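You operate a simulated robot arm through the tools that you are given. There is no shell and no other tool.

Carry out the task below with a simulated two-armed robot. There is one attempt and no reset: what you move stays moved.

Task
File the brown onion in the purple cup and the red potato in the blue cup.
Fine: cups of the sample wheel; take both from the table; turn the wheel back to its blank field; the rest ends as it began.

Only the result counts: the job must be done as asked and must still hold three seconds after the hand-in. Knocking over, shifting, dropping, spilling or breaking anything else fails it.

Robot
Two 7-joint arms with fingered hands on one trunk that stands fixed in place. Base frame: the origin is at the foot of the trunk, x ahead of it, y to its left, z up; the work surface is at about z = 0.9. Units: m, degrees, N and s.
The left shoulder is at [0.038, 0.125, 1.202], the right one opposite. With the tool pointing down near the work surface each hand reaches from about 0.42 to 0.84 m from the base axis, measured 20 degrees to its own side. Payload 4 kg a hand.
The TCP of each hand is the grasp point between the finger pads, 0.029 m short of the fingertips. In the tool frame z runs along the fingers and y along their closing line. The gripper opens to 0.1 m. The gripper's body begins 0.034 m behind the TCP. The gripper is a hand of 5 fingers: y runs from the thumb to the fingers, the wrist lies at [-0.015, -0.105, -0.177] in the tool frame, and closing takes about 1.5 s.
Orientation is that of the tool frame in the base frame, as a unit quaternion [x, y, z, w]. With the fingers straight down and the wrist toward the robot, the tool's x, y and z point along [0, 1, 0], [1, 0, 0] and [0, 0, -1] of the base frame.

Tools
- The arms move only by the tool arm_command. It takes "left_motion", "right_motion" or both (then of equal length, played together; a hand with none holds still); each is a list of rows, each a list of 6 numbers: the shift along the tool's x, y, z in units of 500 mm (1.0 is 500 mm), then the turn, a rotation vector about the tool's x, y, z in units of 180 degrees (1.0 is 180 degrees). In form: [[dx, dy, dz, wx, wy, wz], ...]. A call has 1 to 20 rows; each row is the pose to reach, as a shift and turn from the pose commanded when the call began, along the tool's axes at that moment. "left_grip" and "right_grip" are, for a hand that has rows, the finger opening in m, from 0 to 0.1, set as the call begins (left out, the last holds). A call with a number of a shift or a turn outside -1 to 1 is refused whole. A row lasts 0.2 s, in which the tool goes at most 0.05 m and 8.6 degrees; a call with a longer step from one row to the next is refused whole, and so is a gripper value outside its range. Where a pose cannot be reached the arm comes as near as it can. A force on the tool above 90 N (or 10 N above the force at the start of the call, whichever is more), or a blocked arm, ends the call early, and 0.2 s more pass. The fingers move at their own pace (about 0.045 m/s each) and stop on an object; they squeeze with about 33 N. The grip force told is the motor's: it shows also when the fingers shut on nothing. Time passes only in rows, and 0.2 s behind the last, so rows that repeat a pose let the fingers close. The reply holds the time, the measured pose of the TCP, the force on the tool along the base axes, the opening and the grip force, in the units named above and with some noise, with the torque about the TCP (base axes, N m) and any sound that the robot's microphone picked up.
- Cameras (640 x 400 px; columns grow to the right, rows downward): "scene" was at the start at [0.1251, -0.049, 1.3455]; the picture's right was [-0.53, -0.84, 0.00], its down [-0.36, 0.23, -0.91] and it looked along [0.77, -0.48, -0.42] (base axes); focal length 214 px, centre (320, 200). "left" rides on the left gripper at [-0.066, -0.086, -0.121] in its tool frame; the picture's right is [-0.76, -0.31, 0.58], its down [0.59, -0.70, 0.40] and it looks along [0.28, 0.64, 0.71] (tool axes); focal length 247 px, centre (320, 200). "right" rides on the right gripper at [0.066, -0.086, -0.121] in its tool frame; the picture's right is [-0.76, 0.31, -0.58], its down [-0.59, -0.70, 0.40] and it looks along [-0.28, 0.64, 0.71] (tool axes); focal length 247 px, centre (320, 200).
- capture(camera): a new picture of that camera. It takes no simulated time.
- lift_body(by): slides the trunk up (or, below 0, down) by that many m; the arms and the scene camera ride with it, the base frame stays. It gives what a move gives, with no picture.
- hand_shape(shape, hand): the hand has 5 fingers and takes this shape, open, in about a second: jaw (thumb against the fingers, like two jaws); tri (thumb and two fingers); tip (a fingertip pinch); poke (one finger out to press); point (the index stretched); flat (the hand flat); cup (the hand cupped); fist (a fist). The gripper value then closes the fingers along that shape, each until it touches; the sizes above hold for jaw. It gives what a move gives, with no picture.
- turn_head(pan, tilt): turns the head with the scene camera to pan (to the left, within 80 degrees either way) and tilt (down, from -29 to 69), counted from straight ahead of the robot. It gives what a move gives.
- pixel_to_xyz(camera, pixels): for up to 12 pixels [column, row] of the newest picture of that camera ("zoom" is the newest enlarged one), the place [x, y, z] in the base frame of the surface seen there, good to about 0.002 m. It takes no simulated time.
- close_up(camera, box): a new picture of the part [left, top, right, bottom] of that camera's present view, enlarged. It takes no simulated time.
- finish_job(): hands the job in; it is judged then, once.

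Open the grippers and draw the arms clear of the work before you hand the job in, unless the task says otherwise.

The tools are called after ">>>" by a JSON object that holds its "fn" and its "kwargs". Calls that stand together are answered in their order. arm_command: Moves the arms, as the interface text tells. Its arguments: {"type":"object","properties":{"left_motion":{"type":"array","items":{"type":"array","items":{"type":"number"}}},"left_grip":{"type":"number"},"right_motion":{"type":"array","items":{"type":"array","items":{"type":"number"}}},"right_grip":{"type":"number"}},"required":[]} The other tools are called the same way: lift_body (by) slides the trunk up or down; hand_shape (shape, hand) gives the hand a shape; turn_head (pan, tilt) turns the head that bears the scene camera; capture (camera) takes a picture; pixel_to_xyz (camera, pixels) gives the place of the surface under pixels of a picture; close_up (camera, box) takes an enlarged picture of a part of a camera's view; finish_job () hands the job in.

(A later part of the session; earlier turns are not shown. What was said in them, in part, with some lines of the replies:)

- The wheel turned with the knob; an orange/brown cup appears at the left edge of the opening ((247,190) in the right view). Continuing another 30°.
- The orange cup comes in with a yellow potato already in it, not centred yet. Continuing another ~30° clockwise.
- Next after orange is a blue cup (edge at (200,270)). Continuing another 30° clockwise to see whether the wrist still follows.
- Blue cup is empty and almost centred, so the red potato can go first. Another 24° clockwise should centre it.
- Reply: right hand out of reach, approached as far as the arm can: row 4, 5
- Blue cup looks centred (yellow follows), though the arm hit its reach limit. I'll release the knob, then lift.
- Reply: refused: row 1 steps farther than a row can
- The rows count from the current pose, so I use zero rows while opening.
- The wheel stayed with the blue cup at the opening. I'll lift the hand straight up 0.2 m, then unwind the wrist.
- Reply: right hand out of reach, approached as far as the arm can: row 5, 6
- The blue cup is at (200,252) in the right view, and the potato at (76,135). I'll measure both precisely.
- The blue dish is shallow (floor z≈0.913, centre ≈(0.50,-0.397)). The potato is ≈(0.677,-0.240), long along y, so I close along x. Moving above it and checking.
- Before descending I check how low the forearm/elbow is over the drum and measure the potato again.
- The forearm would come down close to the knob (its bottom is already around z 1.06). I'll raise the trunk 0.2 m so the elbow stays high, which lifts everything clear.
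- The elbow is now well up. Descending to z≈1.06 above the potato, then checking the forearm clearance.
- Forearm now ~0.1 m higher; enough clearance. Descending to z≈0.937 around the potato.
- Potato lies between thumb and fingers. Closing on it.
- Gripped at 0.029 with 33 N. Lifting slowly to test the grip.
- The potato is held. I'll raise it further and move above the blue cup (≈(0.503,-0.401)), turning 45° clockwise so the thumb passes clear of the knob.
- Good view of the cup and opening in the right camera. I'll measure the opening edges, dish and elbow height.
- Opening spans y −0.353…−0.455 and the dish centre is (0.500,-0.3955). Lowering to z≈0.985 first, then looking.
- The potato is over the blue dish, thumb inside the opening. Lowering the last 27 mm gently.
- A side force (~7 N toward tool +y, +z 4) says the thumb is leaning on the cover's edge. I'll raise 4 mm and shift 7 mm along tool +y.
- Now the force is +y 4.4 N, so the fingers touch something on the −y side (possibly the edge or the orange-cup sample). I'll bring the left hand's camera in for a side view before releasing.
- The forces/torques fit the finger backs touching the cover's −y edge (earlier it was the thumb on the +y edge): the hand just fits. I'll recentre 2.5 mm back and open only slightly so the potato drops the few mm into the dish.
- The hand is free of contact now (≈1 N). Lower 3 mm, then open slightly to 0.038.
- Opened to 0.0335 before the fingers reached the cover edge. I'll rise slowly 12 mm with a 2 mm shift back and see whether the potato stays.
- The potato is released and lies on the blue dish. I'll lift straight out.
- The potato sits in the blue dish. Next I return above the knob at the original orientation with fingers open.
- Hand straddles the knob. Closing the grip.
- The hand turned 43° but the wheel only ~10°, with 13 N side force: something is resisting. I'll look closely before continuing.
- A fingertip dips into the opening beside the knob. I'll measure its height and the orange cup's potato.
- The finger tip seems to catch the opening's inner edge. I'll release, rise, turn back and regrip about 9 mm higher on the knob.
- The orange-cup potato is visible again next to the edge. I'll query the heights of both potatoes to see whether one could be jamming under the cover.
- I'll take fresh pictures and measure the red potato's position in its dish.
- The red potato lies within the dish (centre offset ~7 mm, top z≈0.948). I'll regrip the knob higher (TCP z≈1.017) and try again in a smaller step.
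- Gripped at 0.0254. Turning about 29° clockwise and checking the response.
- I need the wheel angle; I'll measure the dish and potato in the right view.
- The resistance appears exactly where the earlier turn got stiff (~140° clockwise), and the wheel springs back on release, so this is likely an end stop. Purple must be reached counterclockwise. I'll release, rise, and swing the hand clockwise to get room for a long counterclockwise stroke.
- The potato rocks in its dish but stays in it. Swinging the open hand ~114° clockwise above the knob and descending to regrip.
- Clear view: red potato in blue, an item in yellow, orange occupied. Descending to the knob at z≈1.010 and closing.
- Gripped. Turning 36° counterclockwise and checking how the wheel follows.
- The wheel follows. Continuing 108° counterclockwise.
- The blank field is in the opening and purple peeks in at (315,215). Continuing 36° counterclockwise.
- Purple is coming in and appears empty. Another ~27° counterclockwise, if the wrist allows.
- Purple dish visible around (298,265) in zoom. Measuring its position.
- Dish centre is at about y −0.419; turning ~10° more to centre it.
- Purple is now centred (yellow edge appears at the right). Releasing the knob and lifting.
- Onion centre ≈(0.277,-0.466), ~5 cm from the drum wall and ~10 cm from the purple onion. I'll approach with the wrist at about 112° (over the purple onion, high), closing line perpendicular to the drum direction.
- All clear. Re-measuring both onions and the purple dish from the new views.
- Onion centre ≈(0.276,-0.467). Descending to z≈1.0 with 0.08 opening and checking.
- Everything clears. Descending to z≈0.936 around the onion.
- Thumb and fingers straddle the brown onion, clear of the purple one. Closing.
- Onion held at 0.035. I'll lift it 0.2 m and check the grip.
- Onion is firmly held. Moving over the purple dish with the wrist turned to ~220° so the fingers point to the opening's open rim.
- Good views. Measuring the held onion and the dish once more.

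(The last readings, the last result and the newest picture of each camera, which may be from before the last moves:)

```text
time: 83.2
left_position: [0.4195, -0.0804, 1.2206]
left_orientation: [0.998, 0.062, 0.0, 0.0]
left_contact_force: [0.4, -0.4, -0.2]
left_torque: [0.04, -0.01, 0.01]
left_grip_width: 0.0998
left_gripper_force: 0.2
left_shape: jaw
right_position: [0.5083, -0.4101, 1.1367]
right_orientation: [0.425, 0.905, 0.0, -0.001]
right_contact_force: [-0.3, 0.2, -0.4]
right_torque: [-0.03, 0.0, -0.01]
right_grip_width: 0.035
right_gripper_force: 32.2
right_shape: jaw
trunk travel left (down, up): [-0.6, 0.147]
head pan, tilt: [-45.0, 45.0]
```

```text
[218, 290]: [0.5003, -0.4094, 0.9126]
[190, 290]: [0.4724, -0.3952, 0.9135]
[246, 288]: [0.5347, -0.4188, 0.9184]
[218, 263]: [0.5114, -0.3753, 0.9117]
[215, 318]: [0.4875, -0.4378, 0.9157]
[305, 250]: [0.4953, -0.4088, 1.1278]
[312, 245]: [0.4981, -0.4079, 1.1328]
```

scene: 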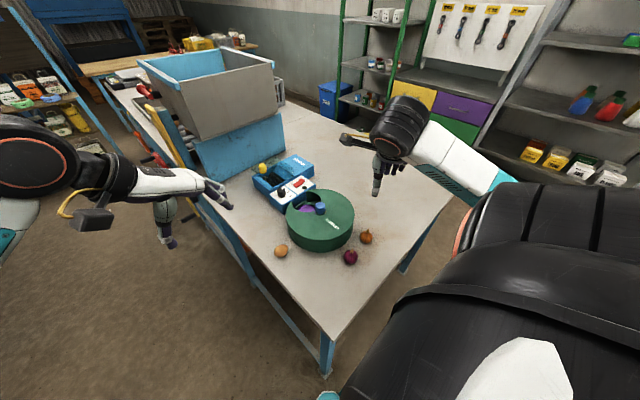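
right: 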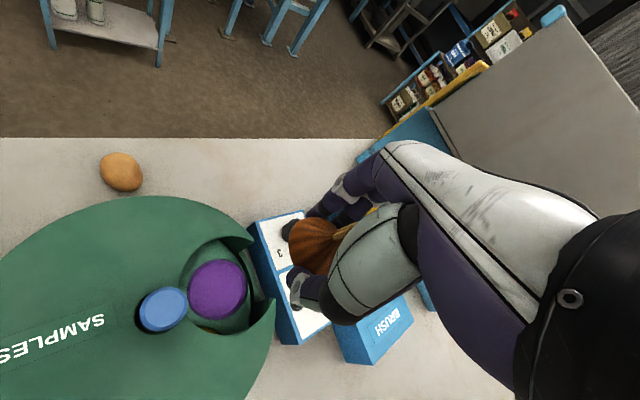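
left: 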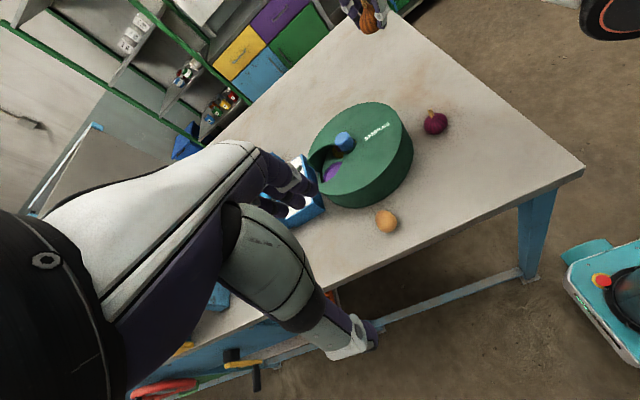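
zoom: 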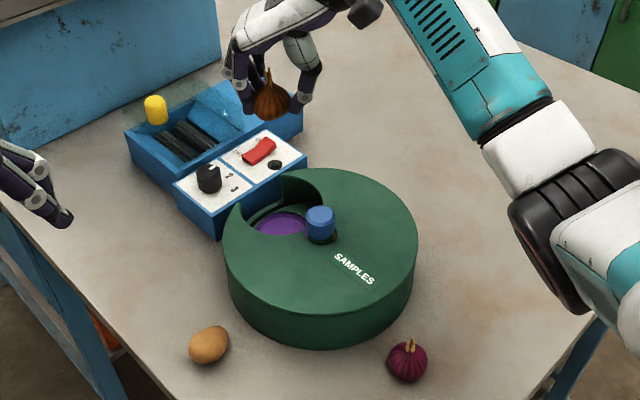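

The onion (≈(0.512,-0.409)) is over the dish (≈(0.503,-0.406), radius 0.033). Lowering to z≈0.985 first.

>>> {"fn": "arm_command", "kwargs": {"right_motion": [[0, -0.002, 0.08, 0, 0, 0], [0, -0.004, 0.16, 0, 0, 0], [0, -0.004, 0.23, 0, 0, 0], [0, -0.004, 0.28, 0, 0, 0], [0, -0.004, 0.302, 0, 0, 0], [0, -0.004, 0.302, 0, 0, 0]]}}

>>> {"fn": "capture", "kwargs": {"camera": "right"}}

>>> {"fn": "close_up", "kwargs": {"camera": "scene", "box": [260, 150, 380, 250]}}

>>> {"fn": "close_up", "kwargs": {"camera": "left", "box": [300, 110, 380, 190]}}

```text
time: 84.6
left_position: [0.4199, -0.0824, 1.2223]
left_orientation: [0.998, 0.063, 0.0, 0.0]
left_contact_force: [0.3, 0.4, 0.1]
left_torque: [0.0, 0.03, 0.0]
left_grip_width: 0.0998
left_gripper_force: 0.0
left_shape: jaw
right_position: [0.508, -0.4087, 0.9813]
right_orientation: [0.426, 0.905, 0.0, 0.0]
right_contact_force: [0.0, -0.1, 0.0]
right_torque: [0.01, 0.03, -0.01]
right_grip_width: 0.0351
right_gripper_force: 32.7
right_shape: jaw
trunk travel left (down, up): [-0.6, 0.147]
head pan, tilt: [-45.0, 45.0]
```

```text
taken
```

right: 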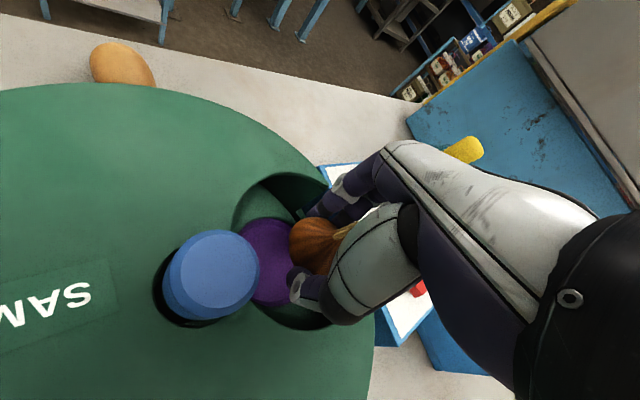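

```text
4.00 times, centred on (320, 200) of scene
```

zoom: 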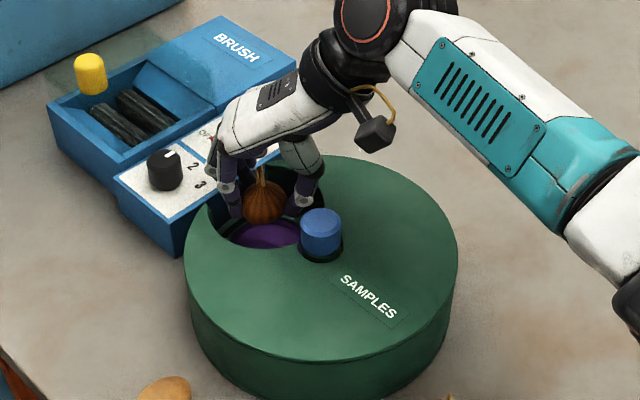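

```text
5.00 times, centred on (340, 150) of left
```

zoom: 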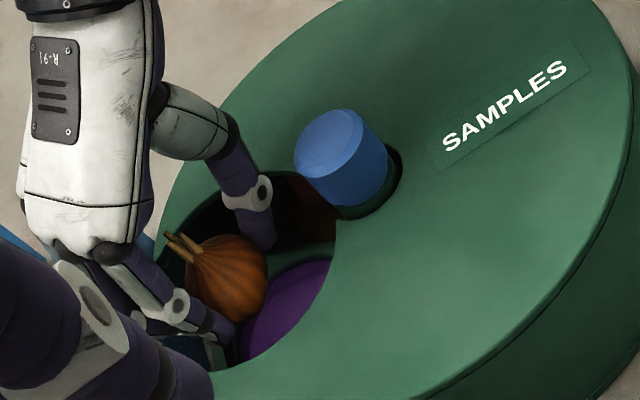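

No contact so far and the fingers point out over the rim. Lowering 14 mm more.

>>> {"fn": "arm_command", "kwargs": {"right_motion": [[0, 0, 0.01, 0, 0, 0], [0, 0, 0.02, 0, 0, 0], [0, 0, 0.028, 0, 0, 0], [0, 0, 0.028, 0, 0, 0]]}}

>>> {"fn": "close_up", "kwargs": {"camera": "scene", "box": [260, 150, 380, 250]}}

>>> {"fn": "close_up", "kwargs": {"camera": "left", "box": [300, 110, 380, 190]}}

```text
time: 85.6
left_position: [0.4216, -0.0813, 1.2221]
left_orientation: [0.998, 0.063, -0.001, 0.0]
left_contact_force: [-0.1, -0.1, 0.8]
left_torque: [-0.05, -0.01, 0.0]
left_grip_width: 0.0998
left_gripper_force: 0.0
left_shape: jaw
right_position: [0.5065, -0.4109, 0.9689]
right_orientation: [0.426, 0.905, 0.0, 0.0]
right_contact_force: [-0.2, -0.7, 0.1]
right_torque: [0.0, 0.0, -0.01]
right_grip_width: 0.0348
right_gripper_force: 33.0
right_shape: jaw
trunk travel left (down, up): [-0.6, 0.147]
head pan, tilt: [-45.0, 45.0]
```

```text
4.00 times, centred on (320, 200) of scene
```

zoom: 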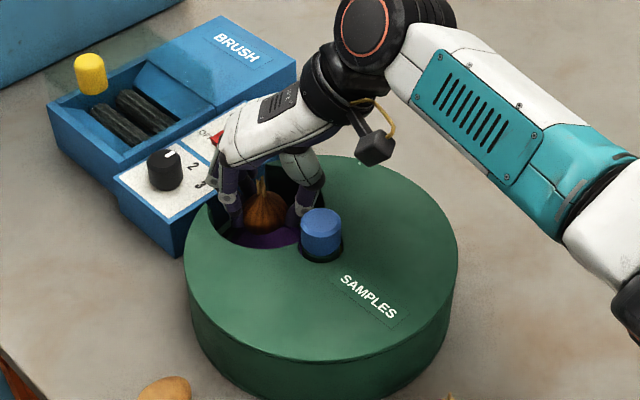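

```text
5.00 times, centred on (340, 150) of left
```

zoom: 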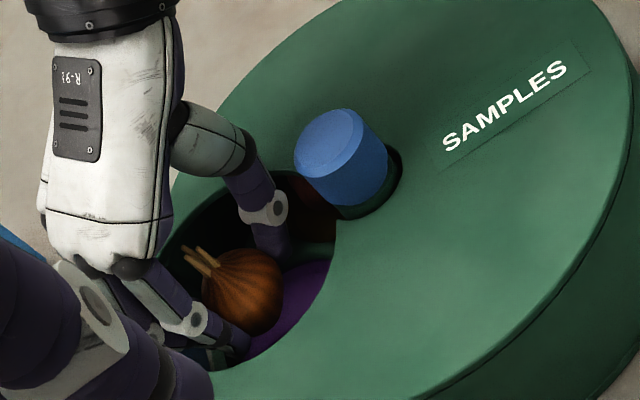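

Still free of contact. Lowering another 10 mm.

>>> {"fn": "arm_command", "kwargs": {"right_motion": [[0, 0, 0.008, 0, 0, 0], [0, 0, 0.015, 0, 0, 0], [0, 0, 0.02, 0, 0, 0], [0, 0, 0.02, 0, 0, 0]]}}

>>> {"fn": "close_up", "kwargs": {"camera": "left", "box": [300, 110, 380, 190]}}

>>> {"fn": "close_up", "kwargs": {"camera": "scene", "box": [290, 160, 350, 220]}}

```text
time: 86.6
left_position: [0.4208, -0.082, 1.2222]
left_orientation: [0.998, 0.063, 0.0, 0.0]
left_contact_force: [0.1, -0.4, 0.0]
left_torque: [0.03, -0.02, 0.0]
left_grip_width: 0.0999
left_gripper_force: 0.0
left_shape: jaw
right_position: [0.5065, -0.4101, 0.9606]
right_orientation: [0.427, 0.904, 0.0, 0.0]
right_contact_force: [-0.4, 0.6, 1.0]
right_torque: [-0.02, 0.0, -0.02]
right_grip_width: 0.0352
right_gripper_force: 33.3
right_shape: jaw
trunk travel left (down, up): [-0.6, 0.147]
head pan, tilt: [-45.0, 45.0]
```

```text
5.00 times, centred on (340, 150) of left
```

zoom: 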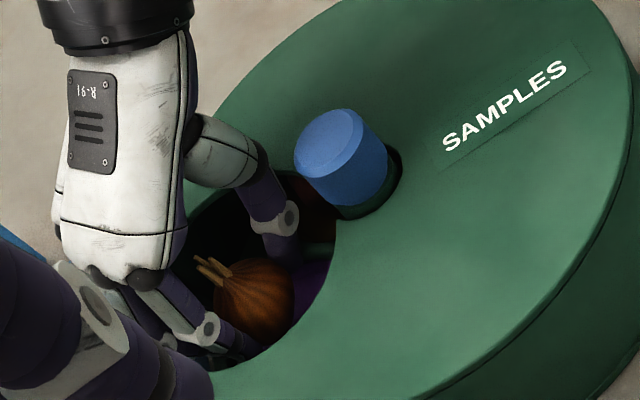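

```text
6.67 times, centred on (320, 190) of scene
```

zoom: 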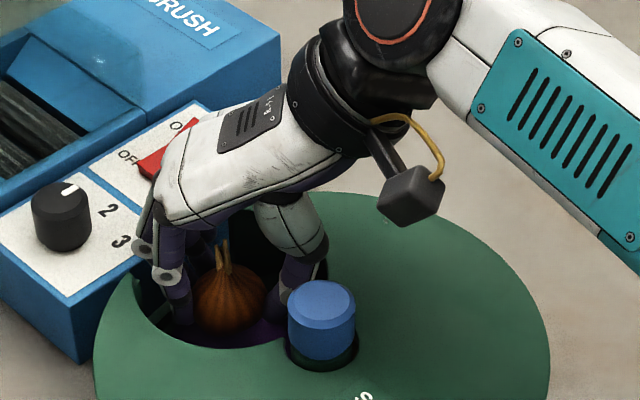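

Onion bottom is ~11 mm above the dish floor; lowering 5 mm more.

>>> {"fn": "arm_command", "kwargs": {"right_motion": [[0, 0, 0.005, 0, 0, 0], [0, 0, 0.01, 0, 0, 0], [0, 0, 0.01, 0, 0, 0]]}}

```text
time: 87.4
left_position: [0.42, -0.082, 1.2224]
left_orientation: [0.998, 0.063, 0.001, 0.0]
left_contact_force: [-0.5, 0.3, 0.3]
left_torque: [-0.01, -0.03, -0.02]
left_grip_width: 0.0996
left_gripper_force: 0.1
left_shape: jaw
right_position: [0.5058, -0.4094, 0.9547]
right_orientation: [0.425, 0.905, 0.0, 0.0]
right_contact_force: [-0.6, 0.0, -0.1]
right_torque: [0.02, 0.04, -0.01]
right_grip_width: 0.0352
right_gripper_force: 32.7
right_shape: jaw
trunk travel left (down, up): [-0.6, 0.147]
head pan, tilt: [-45.0, 45.0]
```

No contact. Opening slightly (to 0.044) to let the onion settle into the purple dish.

>>> {"fn": "arm_command", "kwargs": {"right_motion": [[0, 0, 0, 0, 0, 0], [0, 0, 0, 0, 0, 0]], "right_grip": 0.044}}

>>> {"fn": "close_up", "kwargs": {"camera": "left", "box": [300, 110, 380, 190]}}

>>> {"fn": "close_up", "kwargs": {"camera": "right", "box": [220, 140, 420, 340]}}

```text
time: 88.0
left_position: [0.4201, -0.0819, 1.2225]
left_orientation: [0.998, 0.062, 0.0, 0.0]
left_contact_force: [1.0, -0.7, -0.7]
left_torque: [-0.01, 0.0, 0.0]
left_grip_width: 0.0997
left_gripper_force: 0.1
left_shape: jaw
right_position: [0.506, -0.4086, 0.9548]
right_orientation: [0.426, 0.905, 0.0, 0.0]
right_contact_force: [-2.3, 0.3, 1.0]
right_torque: [0.01, -0.01, -0.14]
right_grip_width: 0.0434
right_gripper_force: 0.1
right_shape: jaw
trunk travel left (down, up): [-0.6, 0.147]
head pan, tilt: [-45.0, 45.0]
```

```text
5.00 times, centred on (340, 150) of left
```

zoom: 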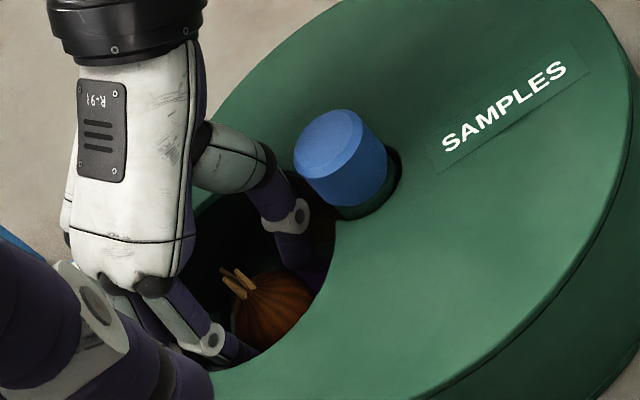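

```text
2.00 times, centred on (320, 240) of right
```

zoom: 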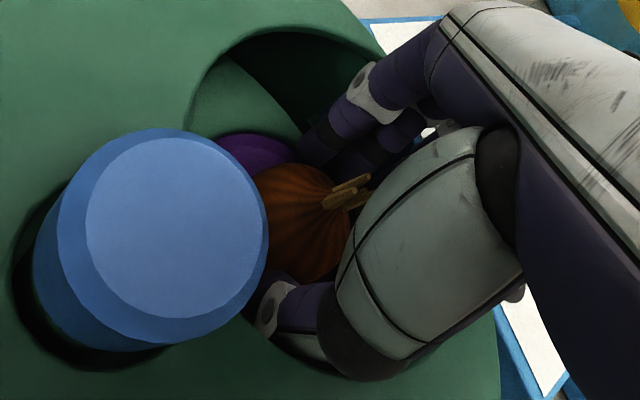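

Onion is released (it sank lower than the fingers) with only ~2 N on the hand. Lifting straight up slowly.

>>> {"fn": "arm_command", "kwargs": {"right_motion": [[0, 0, -0.008, 0, 0, 0], [0, 0, -0.02, 0, 0, 0], [0, 0, -0.035, 0, 0, 0], [0, 0, -0.035, 0, 0, 0]]}}

>>> {"fn": "close_up", "kwargs": {"camera": "left", "box": [300, 110, 380, 190]}}

>>> {"fn": "close_up", "kwargs": {"camera": "right", "box": [220, 140, 420, 340]}}

```text
time: 89.0
left_position: [0.421, -0.0815, 1.2236]
left_orientation: [0.998, 0.063, -0.001, -0.001]
left_contact_force: [-0.2, -0.1, 0.4]
left_torque: [-0.03, 0.02, -0.01]
left_grip_width: 0.0997
left_gripper_force: 0.1
left_shape: jaw
right_position: [0.5079, -0.41, 0.9725]
right_orientation: [0.426, 0.905, 0.0, 0.0]
right_contact_force: [-0.1, 0.6, 0.8]
right_torque: [0.01, -0.03, 0.02]
right_grip_width: 0.0435
right_gripper_force: 0.0
right_shape: jaw
trunk travel left (down, up): [-0.6, 0.147]
head pan, tilt: [-45.0, 45.0]
```

```text
5.00 times, centred on (340, 150) of left
```

zoom: 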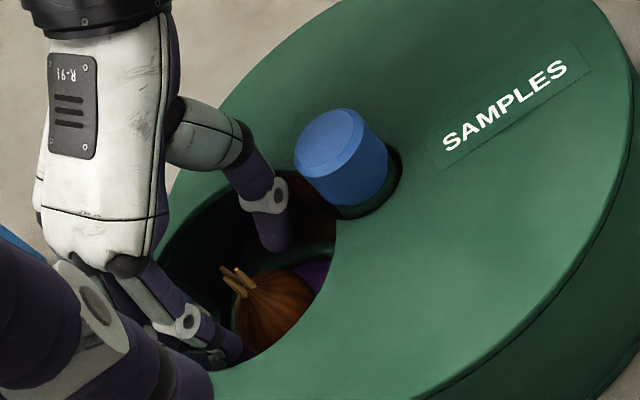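

```text
2.00 times, centred on (320, 240) of right
```

zoom: 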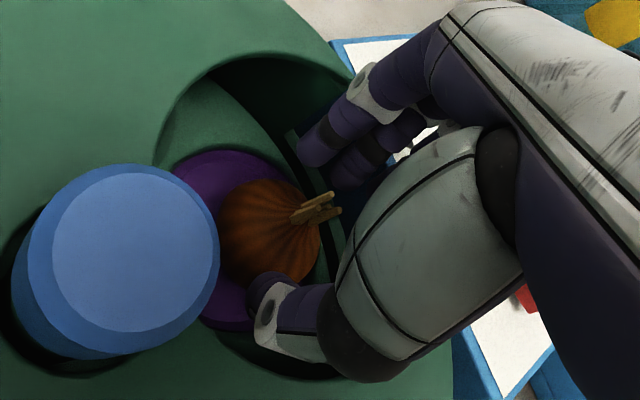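

The onion sits in the purple dish. I'll lift away fully and then check the stem height versus the cover underside.

>>> {"fn": "arm_command", "kwargs": {"right_motion": [[0, 0, -0.04, 0, 0, 0], [0, 0, -0.1, 0, 0, 0], [0, 0, -0.18, 0, 0, 0], [0, 0, -0.26, 0, 0, 0], [0, 0, -0.3, 0, 0, 0], [0, 0, -0.3, 0, 0, 0]]}}

>>> {"fn": "close_up", "kwargs": {"camera": "right", "box": [130, 210, 300, 360]}}

>>> {"fn": "close_up", "kwargs": {"camera": "left", "box": [300, 120, 370, 190]}}

```text
time: 90.4
left_position: [0.4206, -0.0809, 1.2217]
left_orientation: [0.998, 0.062, 0.0, 0.0]
left_contact_force: [0.0, -0.1, -1.1]
left_torque: [0.04, 0.03, -0.02]
left_grip_width: 0.0998
left_gripper_force: 0.0
left_shape: jaw
right_position: [0.5063, -0.4101, 1.1217]
right_orientation: [0.425, 0.905, 0.0, 0.0]
right_contact_force: [0.3, 0.3, 0.9]
right_torque: [0.01, 0.01, 0.03]
right_grip_width: 0.0435
right_gripper_force: 0.0
right_shape: jaw
trunk travel left (down, up): [-0.6, 0.147]
head pan, tilt: [-45.0, 45.0]
```

```text
2.67 times, centred on (215, 285) of right
```

zoom: 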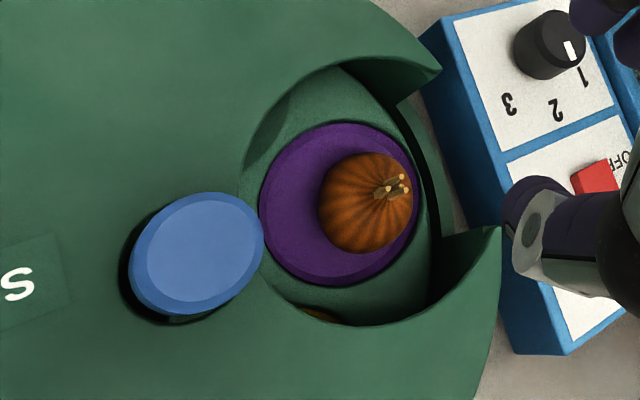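

```text
5.71 times, centred on (335, 155) of left
```

zoom: 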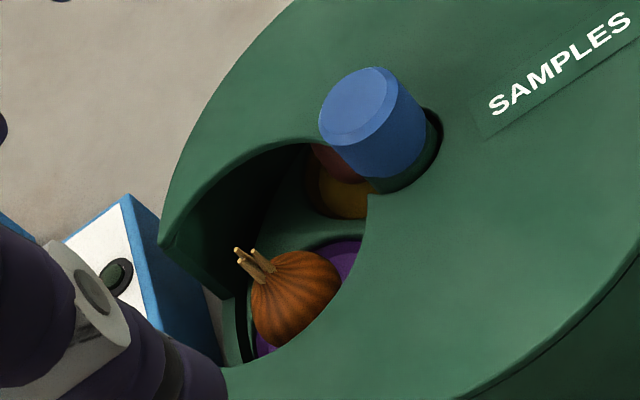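

Checking the 3-D position of the stem tips, onion body and the notch wall.

>>> {"fn": "pixel_to_xyz", "kwargs": {"camera": "zoom", "pixels": [[238, 249], [254, 251], [242, 264], [265, 275], [290, 290], [260, 320], [330, 290], [290, 340], [310, 252], [180, 255], [205, 270], [222, 288]]}}

>>> {"fn": "capture", "kwargs": {"camera": "right"}}

>>> {"fn": "pixel_to_xyz", "kwargs": {"camera": "right", "pixels": [[281, 276], [276, 281], [268, 285], [252, 285], [285, 285], [268, 303], [268, 268], [300, 240], [316, 296], [312, 312], [297, 318], [290, 300]]}}

```text
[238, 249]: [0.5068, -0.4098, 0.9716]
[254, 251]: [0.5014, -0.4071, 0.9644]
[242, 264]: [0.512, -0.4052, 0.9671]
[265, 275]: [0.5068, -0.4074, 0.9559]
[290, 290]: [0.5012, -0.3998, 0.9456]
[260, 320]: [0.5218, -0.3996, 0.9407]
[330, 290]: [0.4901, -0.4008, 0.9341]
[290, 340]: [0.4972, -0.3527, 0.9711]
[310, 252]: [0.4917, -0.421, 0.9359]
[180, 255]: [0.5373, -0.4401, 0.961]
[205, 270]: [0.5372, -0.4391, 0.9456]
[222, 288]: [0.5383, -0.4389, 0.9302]
```

```text
taken
```

right: 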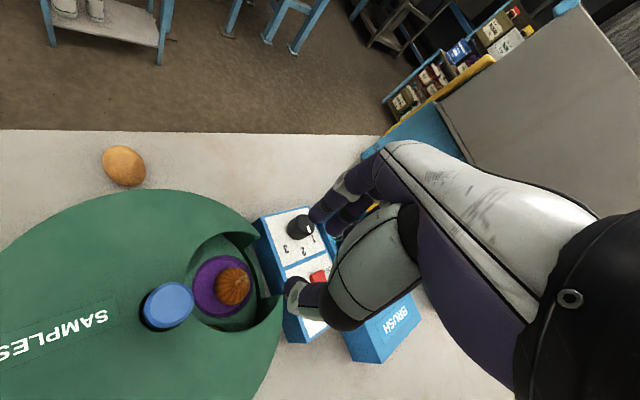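

```text
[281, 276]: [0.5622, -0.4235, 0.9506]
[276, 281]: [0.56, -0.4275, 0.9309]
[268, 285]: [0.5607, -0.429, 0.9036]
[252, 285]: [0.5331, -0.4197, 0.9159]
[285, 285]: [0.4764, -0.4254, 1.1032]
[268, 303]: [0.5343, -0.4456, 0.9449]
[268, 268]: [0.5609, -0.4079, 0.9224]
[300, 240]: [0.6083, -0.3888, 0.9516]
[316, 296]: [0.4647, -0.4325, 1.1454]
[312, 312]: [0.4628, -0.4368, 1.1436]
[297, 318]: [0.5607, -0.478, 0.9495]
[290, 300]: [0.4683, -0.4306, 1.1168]
```

Stem tips reach z≈0.97, about the cover's level, so the onion may tip when it passes under the rim, but it is round and held by the dish. I'll move over the knob with wrist at ~140° (fingers away from the onion) and look again before turning.

>>> {"fn": "arm_command", "kwargs": {"right_motion": [[0.01, -0.011, 0, 0, 0, 0.044], [0.021, -0.021, 0, 0, 0, 0.089], [0.031, -0.032, 0, 0, 0, 0.133], [0.042, -0.043, 0, 0, 0, 0.177], [0.052, -0.054, 0, 0, 0, 0.222], [0.062, -0.064, 0, 0, 0, 0.266], [0.073, -0.075, 0, 0, 0, 0.31], [0.083, -0.086, 0, 0, 0, 0.354], [0.094, -0.096, 0, 0, 0, 0.399], [0.104, -0.107, 0, 0, 0, 0.443], [0.104, -0.107, 0.08, 0, 0, 0.443], [0.104, -0.107, 0.15, 0, 0, 0.443], [0.104, -0.107, 0.15, 0, 0, 0.443]], "right_grip": 0.07}}

>>> {"fn": "capture", "kwargs": {"camera": "right"}}

>>> {"fn": "close_up", "kwargs": {"camera": "left", "box": [290, 100, 390, 200]}}

>>> {"fn": "close_up", "kwargs": {"camera": "scene", "box": [270, 170, 370, 260]}}

```text
time: 93.2
left_position: [0.4205, -0.0826, 1.2223]
left_orientation: [0.998, 0.063, 0.0, -0.001]
left_contact_force: [-0.6, 0.1, -0.3]
left_torque: [0.02, 0.0, -0.04]
left_grip_width: 0.0996
left_gripper_force: 0.0
left_shape: jaw
right_position: [0.4318, -0.4049, 1.0462]
right_orientation: [0.907, 0.421, 0.0, 0.001]
right_contact_force: [-0.8, -0.3, -0.3]
right_torque: [0.01, -0.01, 0.03]
right_grip_width: 0.0698
right_gripper_force: 0.0
right_shape: jaw
trunk travel left (down, up): [-0.6, 0.147]
head pan, tilt: [-45.0, 45.0]
```

```text
taken
```

right: 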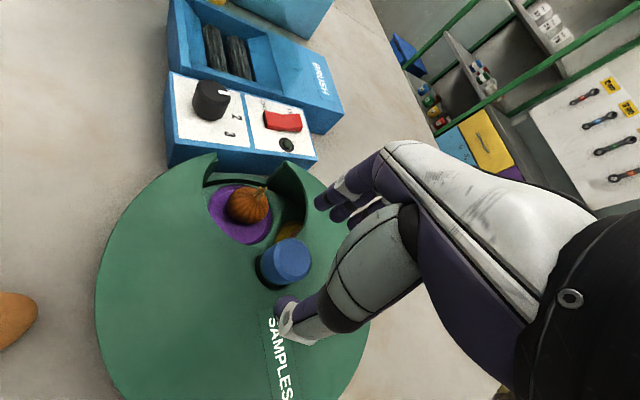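

```text
4.00 times, centred on (340, 150) of left
```

zoom: 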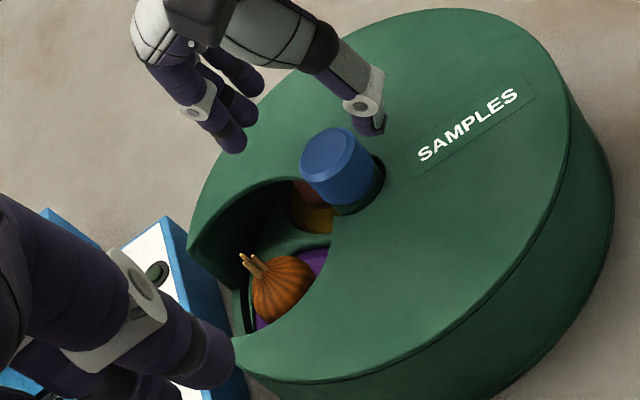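

```text
4.44 times, centred on (320, 215) of scene
```

zoom: 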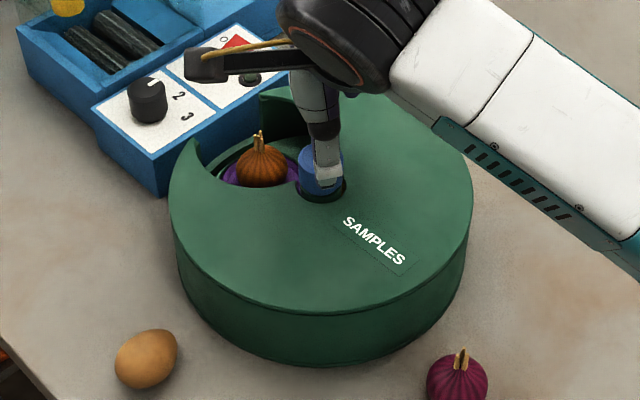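

Descending on the knob and gripping.

>>> {"fn": "arm_command", "kwargs": {"right_motion": [[0, 0, 0.035, 0, 0, 0], [0, 0.0, 0.073, 0, 0, 0], [0, 0, 0.073, 0, 0, 0]]}}

>>> {"fn": "arm_command", "kwargs": {"right_motion": [[0, 0, 0, 0, 0, 0], [0, 0, 0, 0, 0, 0], [0, 0, 0, 0, 0, 0], [0, 0, 0, 0, 0, 0], [0, 0, 0, 0, 0, 0]], "right_grip": 0.015}}

>>> {"fn": "close_up", "kwargs": {"camera": "left", "box": [290, 100, 390, 200]}}

```text
time: 94.0
left_position: [0.4207, -0.0813, 1.2233]
left_orientation: [0.998, 0.062, 0.0, 0.0]
left_contact_force: [-0.6, -0.1, 0.2]
left_torque: [0.02, -0.01, 0.03]
left_grip_width: 0.0997
left_gripper_force: 0.0
left_shape: jaw
right_position: [0.4321, -0.4049, 1.0108]
right_orientation: [0.907, 0.422, 0.0, -0.001]
right_contact_force: [0.2, 0.9, 0.0]
right_torque: [0.0, 0.0, -0.01]
right_grip_width: 0.0695
right_gripper_force: 0.1
right_shape: jaw
trunk travel left (down, up): [-0.6, 0.147]
head pan, tilt: [-45.0, 45.0]
```

```text
time: 95.2
left_position: [0.4202, -0.0808, 1.2222]
left_orientation: [0.998, 0.063, 0.0, 0.0]
left_contact_force: [0.4, 0.4, -0.4]
left_torque: [-0.01, -0.01, -0.02]
left_grip_width: 0.0999
left_gripper_force: 0.0
left_shape: jaw
right_position: [0.4317, -0.4056, 1.0109]
right_orientation: [0.906, 0.422, 0.001, -0.001]
right_contact_force: [-1.5, 2.8, -1.8]
right_torque: [-0.01, -0.02, -0.03]
right_grip_width: 0.0262
right_gripper_force: 33.0
right_shape: jaw
trunk travel left (down, up): [-0.6, 0.147]
head pan, tilt: [-45.0, 45.0]
```

```text
4.00 times, centred on (340, 150) of left
```

zoom: 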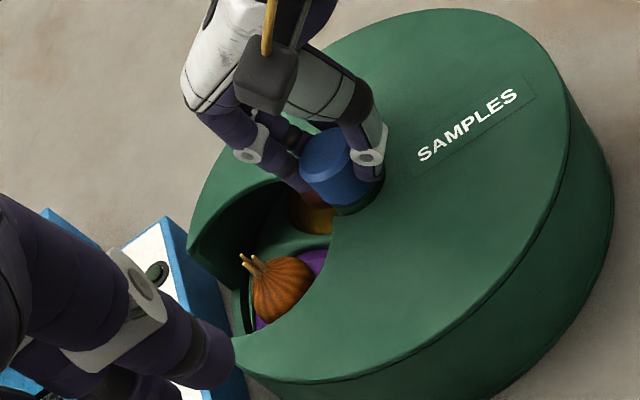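

Gripped. Turning clockwise in slow steps of ~3.6° per row, 22° first, to watch the onion as it approaches the cover's −y edge.

>>> {"fn": "arm_command", "kwargs": {"right_motion": [[0, 0, 0, 0, 0, 0.02], [0, 0, 0, 0, 0, 0.04], [0, 0, 0, 0, 0, 0.06], [0, 0, 0, 0, 0, 0.08], [0, 0, 0, 0, 0, 0.1], [0, 0, 0, 0, 0, 0.12], [0, 0, 0, 0, 0, 0.12]]}}

>>> {"fn": "close_up", "kwargs": {"camera": "left", "box": [290, 100, 390, 200]}}

>>> {"fn": "close_up", "kwargs": {"camera": "right", "box": [180, 130, 380, 330]}}

```text
time: 96.8
left_position: [0.4203, -0.0805, 1.2219]
left_orientation: [0.998, 0.062, 0.0, 0.0]
left_contact_force: [0.2, 0.0, 0.1]
left_torque: [-0.02, -0.02, 0.01]
left_grip_width: 0.0999
left_gripper_force: 0.0
left_shape: jaw
right_position: [0.4338, -0.4047, 1.0104]
right_orientation: [0.97, 0.244, 0.0, 0.0]
right_contact_force: [1.8, 1.6, -1.5]
right_torque: [-0.03, -0.13, -0.01]
right_grip_width: 0.0261
right_gripper_force: 32.5
right_shape: jaw
trunk travel left (down, up): [-0.6, 0.147]
head pan, tilt: [-45.0, 45.0]
```

```text
4.00 times, centred on (340, 150) of left
```

zoom: 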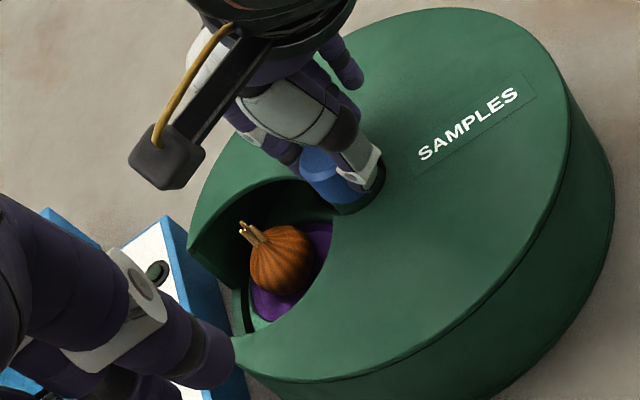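

```text
2.00 times, centred on (280, 230) of right
```

zoom: 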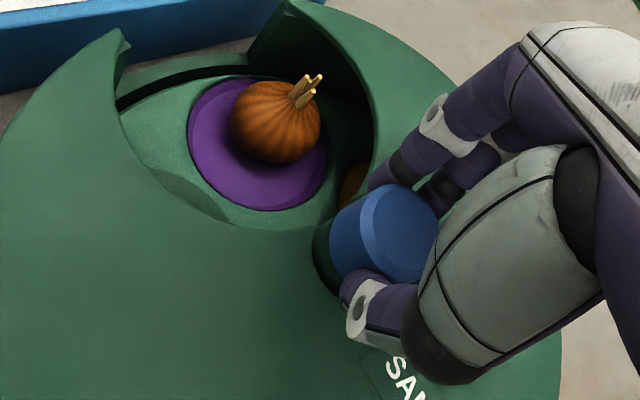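

Wheel turns; onion approaching the edge. Another ~14°.

>>> {"fn": "arm_command", "kwargs": {"right_motion": [[0, 0, 0, 0, 0, 0.02], [0, 0, 0, 0, 0, 0.04], [0, 0, 0, 0, 0, 0.06], [0, 0, 0, 0, 0, 0.08], [0, 0, 0, 0, 0, 0.08]]}}

>>> {"fn": "close_up", "kwargs": {"camera": "left", "box": [290, 100, 390, 200]}}

>>> {"fn": "close_up", "kwargs": {"camera": "right", "box": [180, 130, 380, 330]}}

```text
time: 98.0
left_position: [0.4217, -0.081, 1.2215]
left_orientation: [0.998, 0.063, -0.001, 0.001]
left_contact_force: [0.1, -0.8, -0.3]
left_torque: [0.03, -0.05, -0.03]
left_grip_width: 0.0997
left_gripper_force: 0.1
left_shape: jaw
right_position: [0.4331, -0.4042, 1.011]
right_orientation: [0.993, 0.12, -0.001, 0.0]
right_contact_force: [2.2, 3.2, -4.2]
right_torque: [0.0, -0.09, -0.02]
right_grip_width: 0.0258
right_gripper_force: 33.1
right_shape: jaw
trunk travel left (down, up): [-0.6, 0.147]
head pan, tilt: [-45.0, 45.0]
```

```text
4.00 times, centred on (340, 150) of left
```

zoom: 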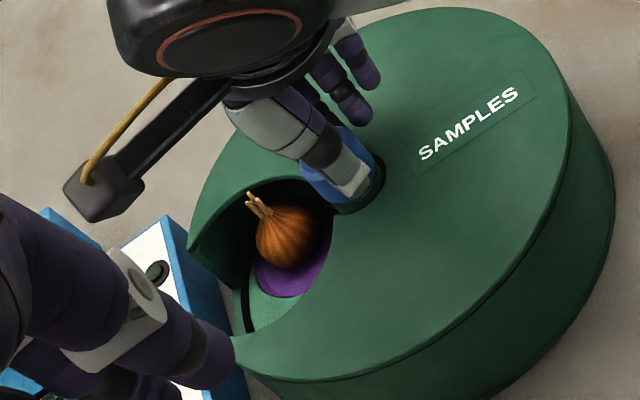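

```text
2.00 times, centred on (280, 230) of right
```

zoom: 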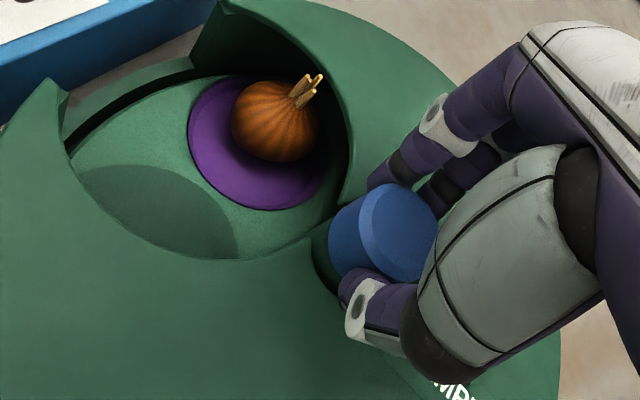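

The stem is now right at the cover's edge. Continuing ~14° slowly.

>>> {"fn": "arm_command", "kwargs": {"right_motion": [[0, 0, 0, 0, 0, 0.015], [0, 0, 0, 0, 0, 0.03], [0, 0, 0, 0, 0, 0.045], [0, 0, 0, 0, 0, 0.06], [0, 0, 0, 0, 0, 0.075], [0, 0, 0, 0, 0, 0.075]]}}

>>> {"fn": "close_up", "kwargs": {"camera": "left", "box": [290, 100, 390, 200]}}

>>> {"fn": "close_up", "kwargs": {"camera": "right", "box": [180, 130, 380, 330]}}

```text
time: 99.4
left_position: [0.4201, -0.0817, 1.2226]
left_orientation: [0.998, 0.064, -0.001, 0.0]
left_contact_force: [-0.2, 0.2, -0.1]
left_torque: [0.01, 0.01, 0.01]
left_grip_width: 0.0996
left_gripper_force: 0.0
left_shape: jaw
right_position: [0.4321, -0.4043, 1.0108]
right_orientation: [1.0, 0.002, -0.001, -0.001]
right_contact_force: [1.2, 3.8, -5.7]
right_torque: [0.01, -0.05, 0.01]
right_grip_width: 0.0259
right_gripper_force: 33.4
right_shape: jaw
trunk travel left (down, up): [-0.6, 0.147]
head pan, tilt: [-45.0, 45.0]
```

```text
4.00 times, centred on (340, 150) of left
```

zoom: 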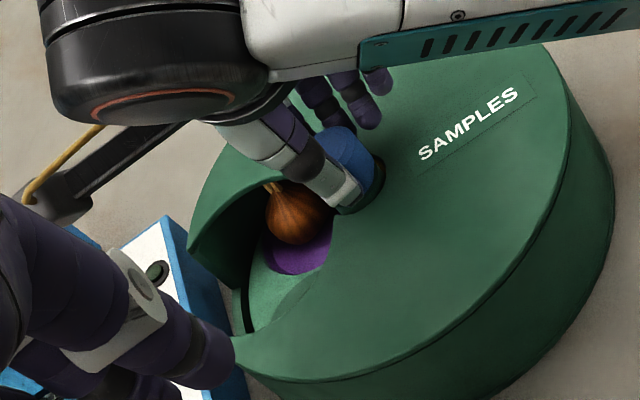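

```text
2.00 times, centred on (280, 230) of right
```

zoom: 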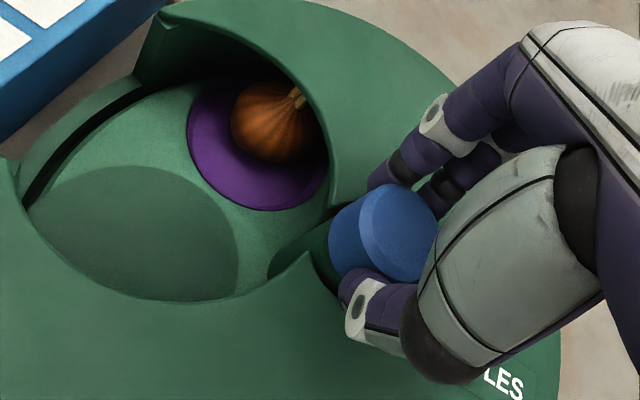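

The onion slides under the cover undisturbed. The blank disc is coming in; continuing ~25°.

>>> {"fn": "arm_command", "kwargs": {"right_motion": [[0, 0, 0, 0, 0, 0.02], [0, 0, 0, 0, 0, 0.04], [0, 0, 0, 0, 0, 0.06], [0, 0, 0, 0, 0, 0.08], [0, 0, 0, 0, 0, 0.1], [0, 0, 0, 0, 0, 0.12], [0, 0, 0, 0, 0, 0.14], [0, 0, 0, 0, 0, 0.14]]}}

>>> {"fn": "close_up", "kwargs": {"camera": "right", "box": [180, 130, 380, 330]}}

>>> {"fn": "capture", "kwargs": {"camera": "right"}}

```text
time: 101.2
left_position: [0.4215, -0.0806, 1.2231]
left_orientation: [0.998, 0.063, -0.001, 0.0]
left_contact_force: [0.3, 0.1, 1.1]
left_torque: [0.03, 0.03, -0.02]
left_grip_width: 0.0997
left_gripper_force: 0.0
left_shape: jaw
right_position: [0.4328, -0.4039, 1.0113]
right_orientation: [0.976, -0.216, 0.0, 0.0]
right_contact_force: [2.8, -0.6, -1.6]
right_torque: [-0.05, -0.05, -0.02]
right_grip_width: 0.0259
right_gripper_force: 33.1
right_shape: jaw
trunk travel left (down, up): [-0.6, 0.147]
head pan, tilt: [-45.0, 45.0]
```

```text
2.00 times, centred on (280, 230) of right
```

zoom: 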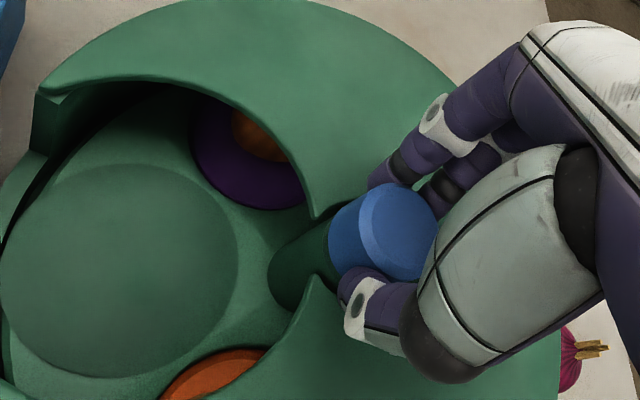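

```text
taken
```

right: 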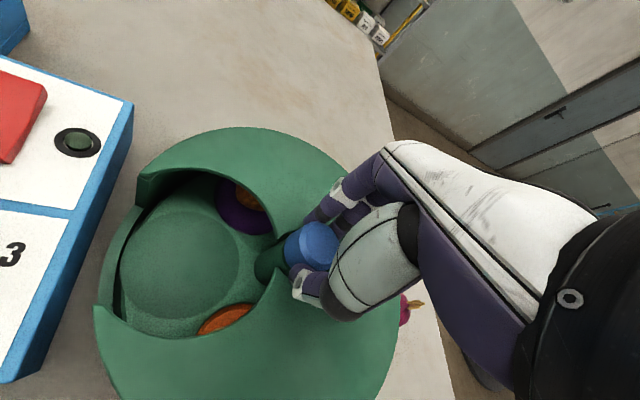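

Blank disc is in the opening, centre near (180,262). Measuring its position.

>>> {"fn": "pixel_to_xyz", "kwargs": {"camera": "right", "pixels": [[180, 262], [121, 262], [237, 262], [180, 212], [180, 316], [140, 225], [222, 225], [140, 305], [222, 305]]}}

>>> {"fn": "close_up", "kwargs": {"camera": "right", "box": [90, 160, 290, 360]}}

```text
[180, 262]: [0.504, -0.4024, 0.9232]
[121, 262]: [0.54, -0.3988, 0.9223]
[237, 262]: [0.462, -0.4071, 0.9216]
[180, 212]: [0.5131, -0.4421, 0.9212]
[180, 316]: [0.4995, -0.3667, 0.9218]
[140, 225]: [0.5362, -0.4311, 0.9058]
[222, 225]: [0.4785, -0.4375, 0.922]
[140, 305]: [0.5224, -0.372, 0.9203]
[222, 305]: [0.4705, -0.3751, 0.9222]
```

```text
2.00 times, centred on (190, 260) of right
```

zoom: 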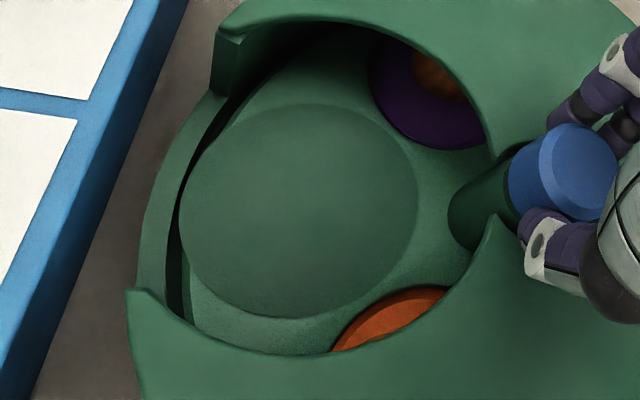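

Refining with edge points on the zoom.

>>> {"fn": "pixel_to_xyz", "kwargs": {"camera": "zoom", "pixels": [[298, 211], [181, 215], [415, 205], [310, 105], [285, 317], [395, 150], [225, 290], [380, 275], [225, 140]]}}

```text
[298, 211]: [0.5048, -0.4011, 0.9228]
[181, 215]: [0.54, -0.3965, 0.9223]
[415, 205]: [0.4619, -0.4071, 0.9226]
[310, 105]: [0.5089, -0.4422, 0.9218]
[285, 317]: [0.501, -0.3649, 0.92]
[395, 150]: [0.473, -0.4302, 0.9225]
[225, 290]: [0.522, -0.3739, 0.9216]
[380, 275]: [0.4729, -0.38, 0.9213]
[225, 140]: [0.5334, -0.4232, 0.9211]
```

The disc centre is (0.502,-0.402), within ~1° of its start. Releasing and lifting, then rechecking.

>>> {"fn": "arm_command", "kwargs": {"right_motion": [[0, 0, 0, 0, 0, 0.004], [0, 0, 0, 0, 0, 0.004]]}}

>>> {"fn": "arm_command", "kwargs": {"right_motion": [[0, 0, 0, 0, 0, 0], [0, 0, 0, 0, 0, 0], [0, 0, 0, 0, 0, 0], [0, 0, -0.04, 0, 0, 0], [0, 0, -0.1, 0, 0, 0], [0, 0, -0.18, 0, 0, 0], [0, 0, -0.26, 0, 0, 0], [0, 0, -0.26, 0, 0, 0]], "right_grip": 0.08}}

>>> {"fn": "capture", "kwargs": {"camera": "right"}}

>>> {"fn": "close_up", "kwargs": {"camera": "right", "box": [80, 190, 320, 370]}}

```text
time: 101.8
left_position: [0.42, -0.0822, 1.2233]
left_orientation: [0.998, 0.063, -0.001, 0.0]
left_contact_force: [-1.2, 0.5, 0.5]
left_torque: [-0.01, 0.01, 0.01]
left_grip_width: 0.0999
left_gripper_force: 0.0
left_shape: jaw
right_position: [0.4324, -0.4037, 1.0097]
right_orientation: [0.975, -0.222, -0.001, 0.001]
right_contact_force: [2.8, -0.4, -0.6]
right_torque: [-0.08, -0.05, 0.02]
right_grip_width: 0.0259
right_gripper_force: 32.6
right_shape: jaw
trunk travel left (down, up): [-0.6, 0.147]
head pan, tilt: [-45.0, 45.0]
```

```text
time: 103.6
left_position: [0.4198, -0.0817, 1.2216]
left_orientation: [0.998, 0.062, 0.0, 0.0]
left_contact_force: [-1.0, -0.7, -0.7]
left_torque: [-0.01, 0.0, 0.01]
left_grip_width: 0.0997
left_gripper_force: 0.0
left_shape: jaw
right_position: [0.4346, -0.4032, 1.1412]
right_orientation: [0.975, -0.221, 0.0, 0.0]
right_contact_force: [1.0, 0.4, -0.4]
right_torque: [0.01, 0.0, 0.0]
right_grip_width: 0.0798
right_gripper_force: 0.0
right_shape: jaw
trunk travel left (down, up): [-0.6, 0.147]
head pan, tilt: [-45.0, 45.0]
```

```text
taken
```

right: 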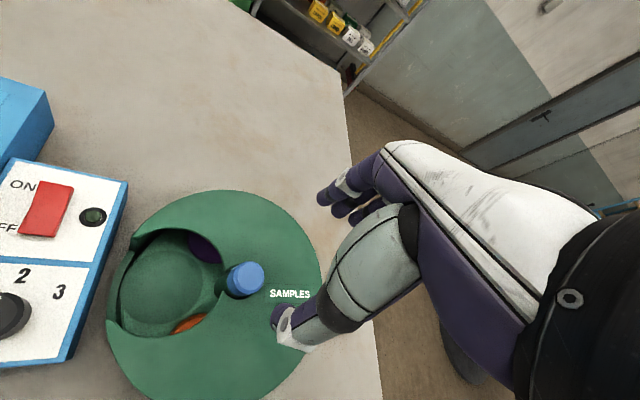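

```text
2.22 times, centred on (200, 280) of right
```

zoom: 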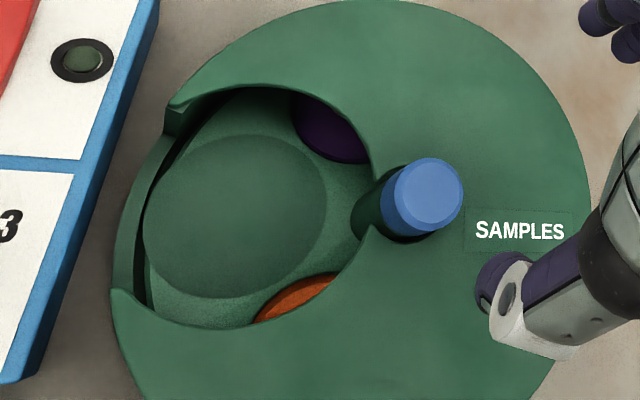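

Measuring the disc once more after release.

>>> {"fn": "pixel_to_xyz", "kwargs": {"camera": "zoom", "pixels": [[236, 216], [146, 222], [325, 205], [240, 137], [230, 296], [305, 155], [165, 275], [300, 265], [170, 170]]}}

>>> {"fn": "close_up", "kwargs": {"camera": "left", "box": [290, 100, 390, 200]}}

```text
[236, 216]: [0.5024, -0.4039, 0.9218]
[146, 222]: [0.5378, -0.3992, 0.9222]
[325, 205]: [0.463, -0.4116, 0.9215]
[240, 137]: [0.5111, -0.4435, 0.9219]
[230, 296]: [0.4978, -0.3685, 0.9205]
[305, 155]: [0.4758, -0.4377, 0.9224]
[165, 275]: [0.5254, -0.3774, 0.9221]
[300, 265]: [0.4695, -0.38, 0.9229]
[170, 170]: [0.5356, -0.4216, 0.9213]
```

```text
4.00 times, centred on (340, 150) of left
```

zoom: 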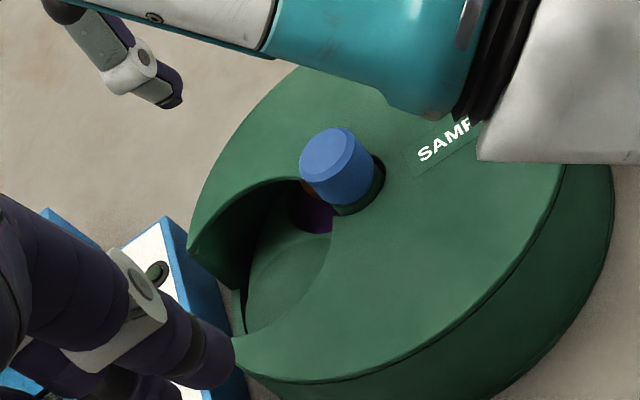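

The disc is centred at (0.502,-0.405) — back at the blank field to within ~1°. Now I withdraw both arms: left hand up and back first.

>>> {"fn": "arm_command", "kwargs": {"left_motion": [[0, -0.02, -0.06, 0, 0, -0.042], [0, -0.04, -0.12, 0, 0, -0.084], [0, -0.06, -0.18, 0, 0, -0.125], [0, -0.08, -0.24, 0, 0, -0.167], [0, -0.1, -0.3, 0, 0, -0.209], [0, -0.12, -0.36, 0, 0, -0.251], [0, -0.14, -0.42, 0, 0, -0.293], [0, -0.15, -0.48, 0, 0, -0.335], [0, -0.15, -0.52, 0, 0, -0.376], [0, -0.15, -0.56, 0, 0, -0.418], [0, -0.15, -0.6, 0, 0, -0.46], [0, -0.15, -0.6, 0, 0, -0.46]]}}

>>> {"fn": "arm_command", "kwargs": {"right_motion": [[0, 0, -0.05, 0, 0, 0], [0, 0, -0.1, 0, 0, -0.04], [0, 0, -0.15, 0, 0, -0.08], [0, 0, -0.2, 0, 0, -0.12], [0, 0, -0.25, 0, 0, -0.16], [0, 0, -0.3, 0, 0, -0.2], [0, 0, -0.35, 0, 0, -0.24], [0, 0, -0.4, 0, 0, -0.28], [0, 0, -0.45, 0, 0, -0.32], [0, 0, -0.5, 0, 0, -0.36], [0, 0, -0.55, 0, 0, -0.4], [0, 0, -0.6, 0, 0, -0.44], [0, 0, -0.65, 0, 0, -0.48], [0, 0, -0.7, 0, 0, -0.52], [0, 0, -0.75, 0, 0, -0.56], [0, 0, -0.78, 0, 0, -0.6], [0, 0, -0.78, 0, 0, -0.642], [0, 0, -0.78, 0, 0, -0.642]], "right_grip": 0.1}}

>>> {"fn": "capture", "kwargs": {"camera": "scene"}}

>>> {"fn": "capture", "kwargs": {"camera": "right"}}

```text
time: 106.2
left_position: [0.4113, -0.0069, 1.5209]
left_orientation: [0.707, 0.708, -0.001, -0.001]
left_contact_force: [-0.2, 1.0, -0.3]
left_torque: [0.0, 0.03, -0.01]
left_grip_width: 0.0997
left_gripper_force: 0.1
left_shape: jaw
right_position: [0.4333, -0.4038, 1.1417]
right_orientation: [0.975, -0.221, 0.0, 0.0]
right_contact_force: [0.3, -1.0, 0.1]
right_torque: [0.0, -0.01, 0.04]
right_grip_width: 0.0796
right_gripper_force: 0.0
right_shape: jaw
trunk travel left (down, up): [-0.6, 0.147]
head pan, tilt: [-45.0, 45.0]
```

```text
time: 110.0
left_position: [0.411, -0.0066, 1.5211]
left_orientation: [0.707, 0.707, 0.0, 0.001]
left_contact_force: [-0.4, -0.3, 0.1]
left_torque: [0.0, 0.0, -0.03]
left_grip_width: 0.0995
left_gripper_force: 0.0
left_shape: jaw
right_position: [0.4328, -0.4042, 1.5318]
right_orientation: [0.706, 0.708, 0.0, 0.0]
right_contact_force: [0.3, 0.5, 0.4]
right_torque: [-0.04, -0.01, 0.01]
right_grip_width: 0.1
right_gripper_force: 0.1
right_shape: jaw
trunk travel left (down, up): [-0.6, 0.147]
head pan, tilt: [-45.0, 45.0]
```

```text
taken
```

scene: 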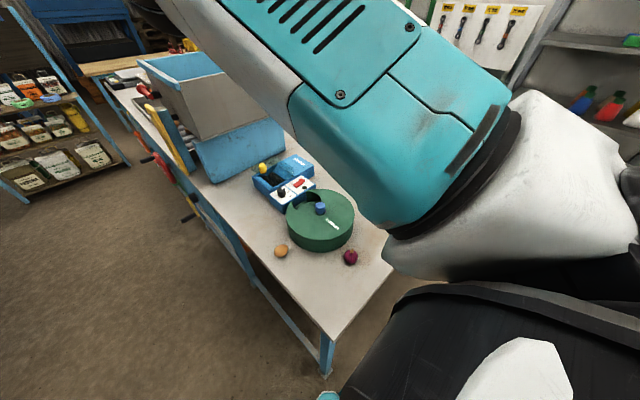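

```text
taken
```

right: 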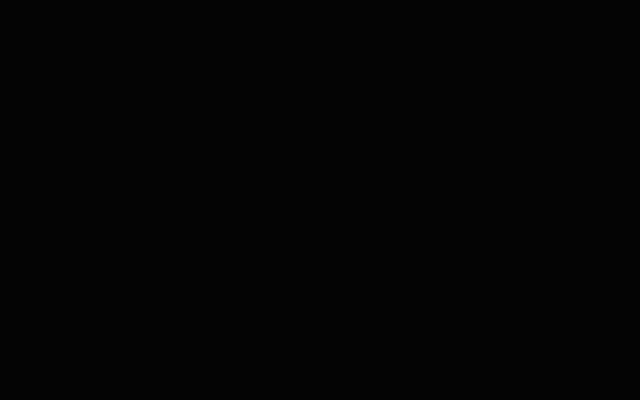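

The right camera is now blocked by the folded arm, but nothing is touched. A scene close-up to check the table state.

>>> {"fn": "close_up", "kwargs": {"camera": "scene", "box": [240, 140, 400, 270]}}

>>> {"fn": "pixel_to_xyz", "kwargs": {"camera": "scene", "pixels": [[281, 250], [351, 257], [320, 208], [263, 168]]}}

```text
3.08 times, centred on (320, 205) of scene
```

zoom: 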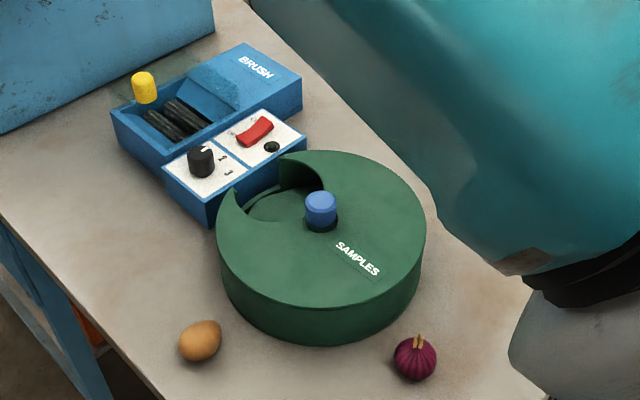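

```text
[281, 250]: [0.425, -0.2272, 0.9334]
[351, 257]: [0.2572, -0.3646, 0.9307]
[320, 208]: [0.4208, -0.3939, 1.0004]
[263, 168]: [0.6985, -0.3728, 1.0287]
```

The wheel shows its blank field as at the start. The other potato, purple onion and brush box are unmoved, and both hands are open and clear. Handing in.

>>> {"fn": "finish_job", "kwargs": {}}

```text
The job is handed in.
```

I put the red potato in the blue cup and the brown onion in the purple cup, both taken from the table. The wheel is turned back to its blank field, about 1° or less from where it started.

- **Potato:** I saw it in the blue dish after placing it and again when I turned the wheel back. That cup is now under the cover and I didn't turn it out again to check. The dish is deep enough that it should still be there.
- **Onion:** its stem reaches almost to the underside of the cover. It slid under the edge without moving, and I could still see it in the purple dish just before I let go of the knob.
- **Wheel limit:** the wheel stopped at about 140° clockwise and sprang back when I pushed it there twice, probably an end stop. The potato rocked in its dish but stayed in.
- **Everything else:** the yellow potato and purple onion on the table measured where they began, and the brush box looks as it did.

Both hands are open and clear of the work. I left the trunk 0.2 m higher than at the start, and the head is still turned.
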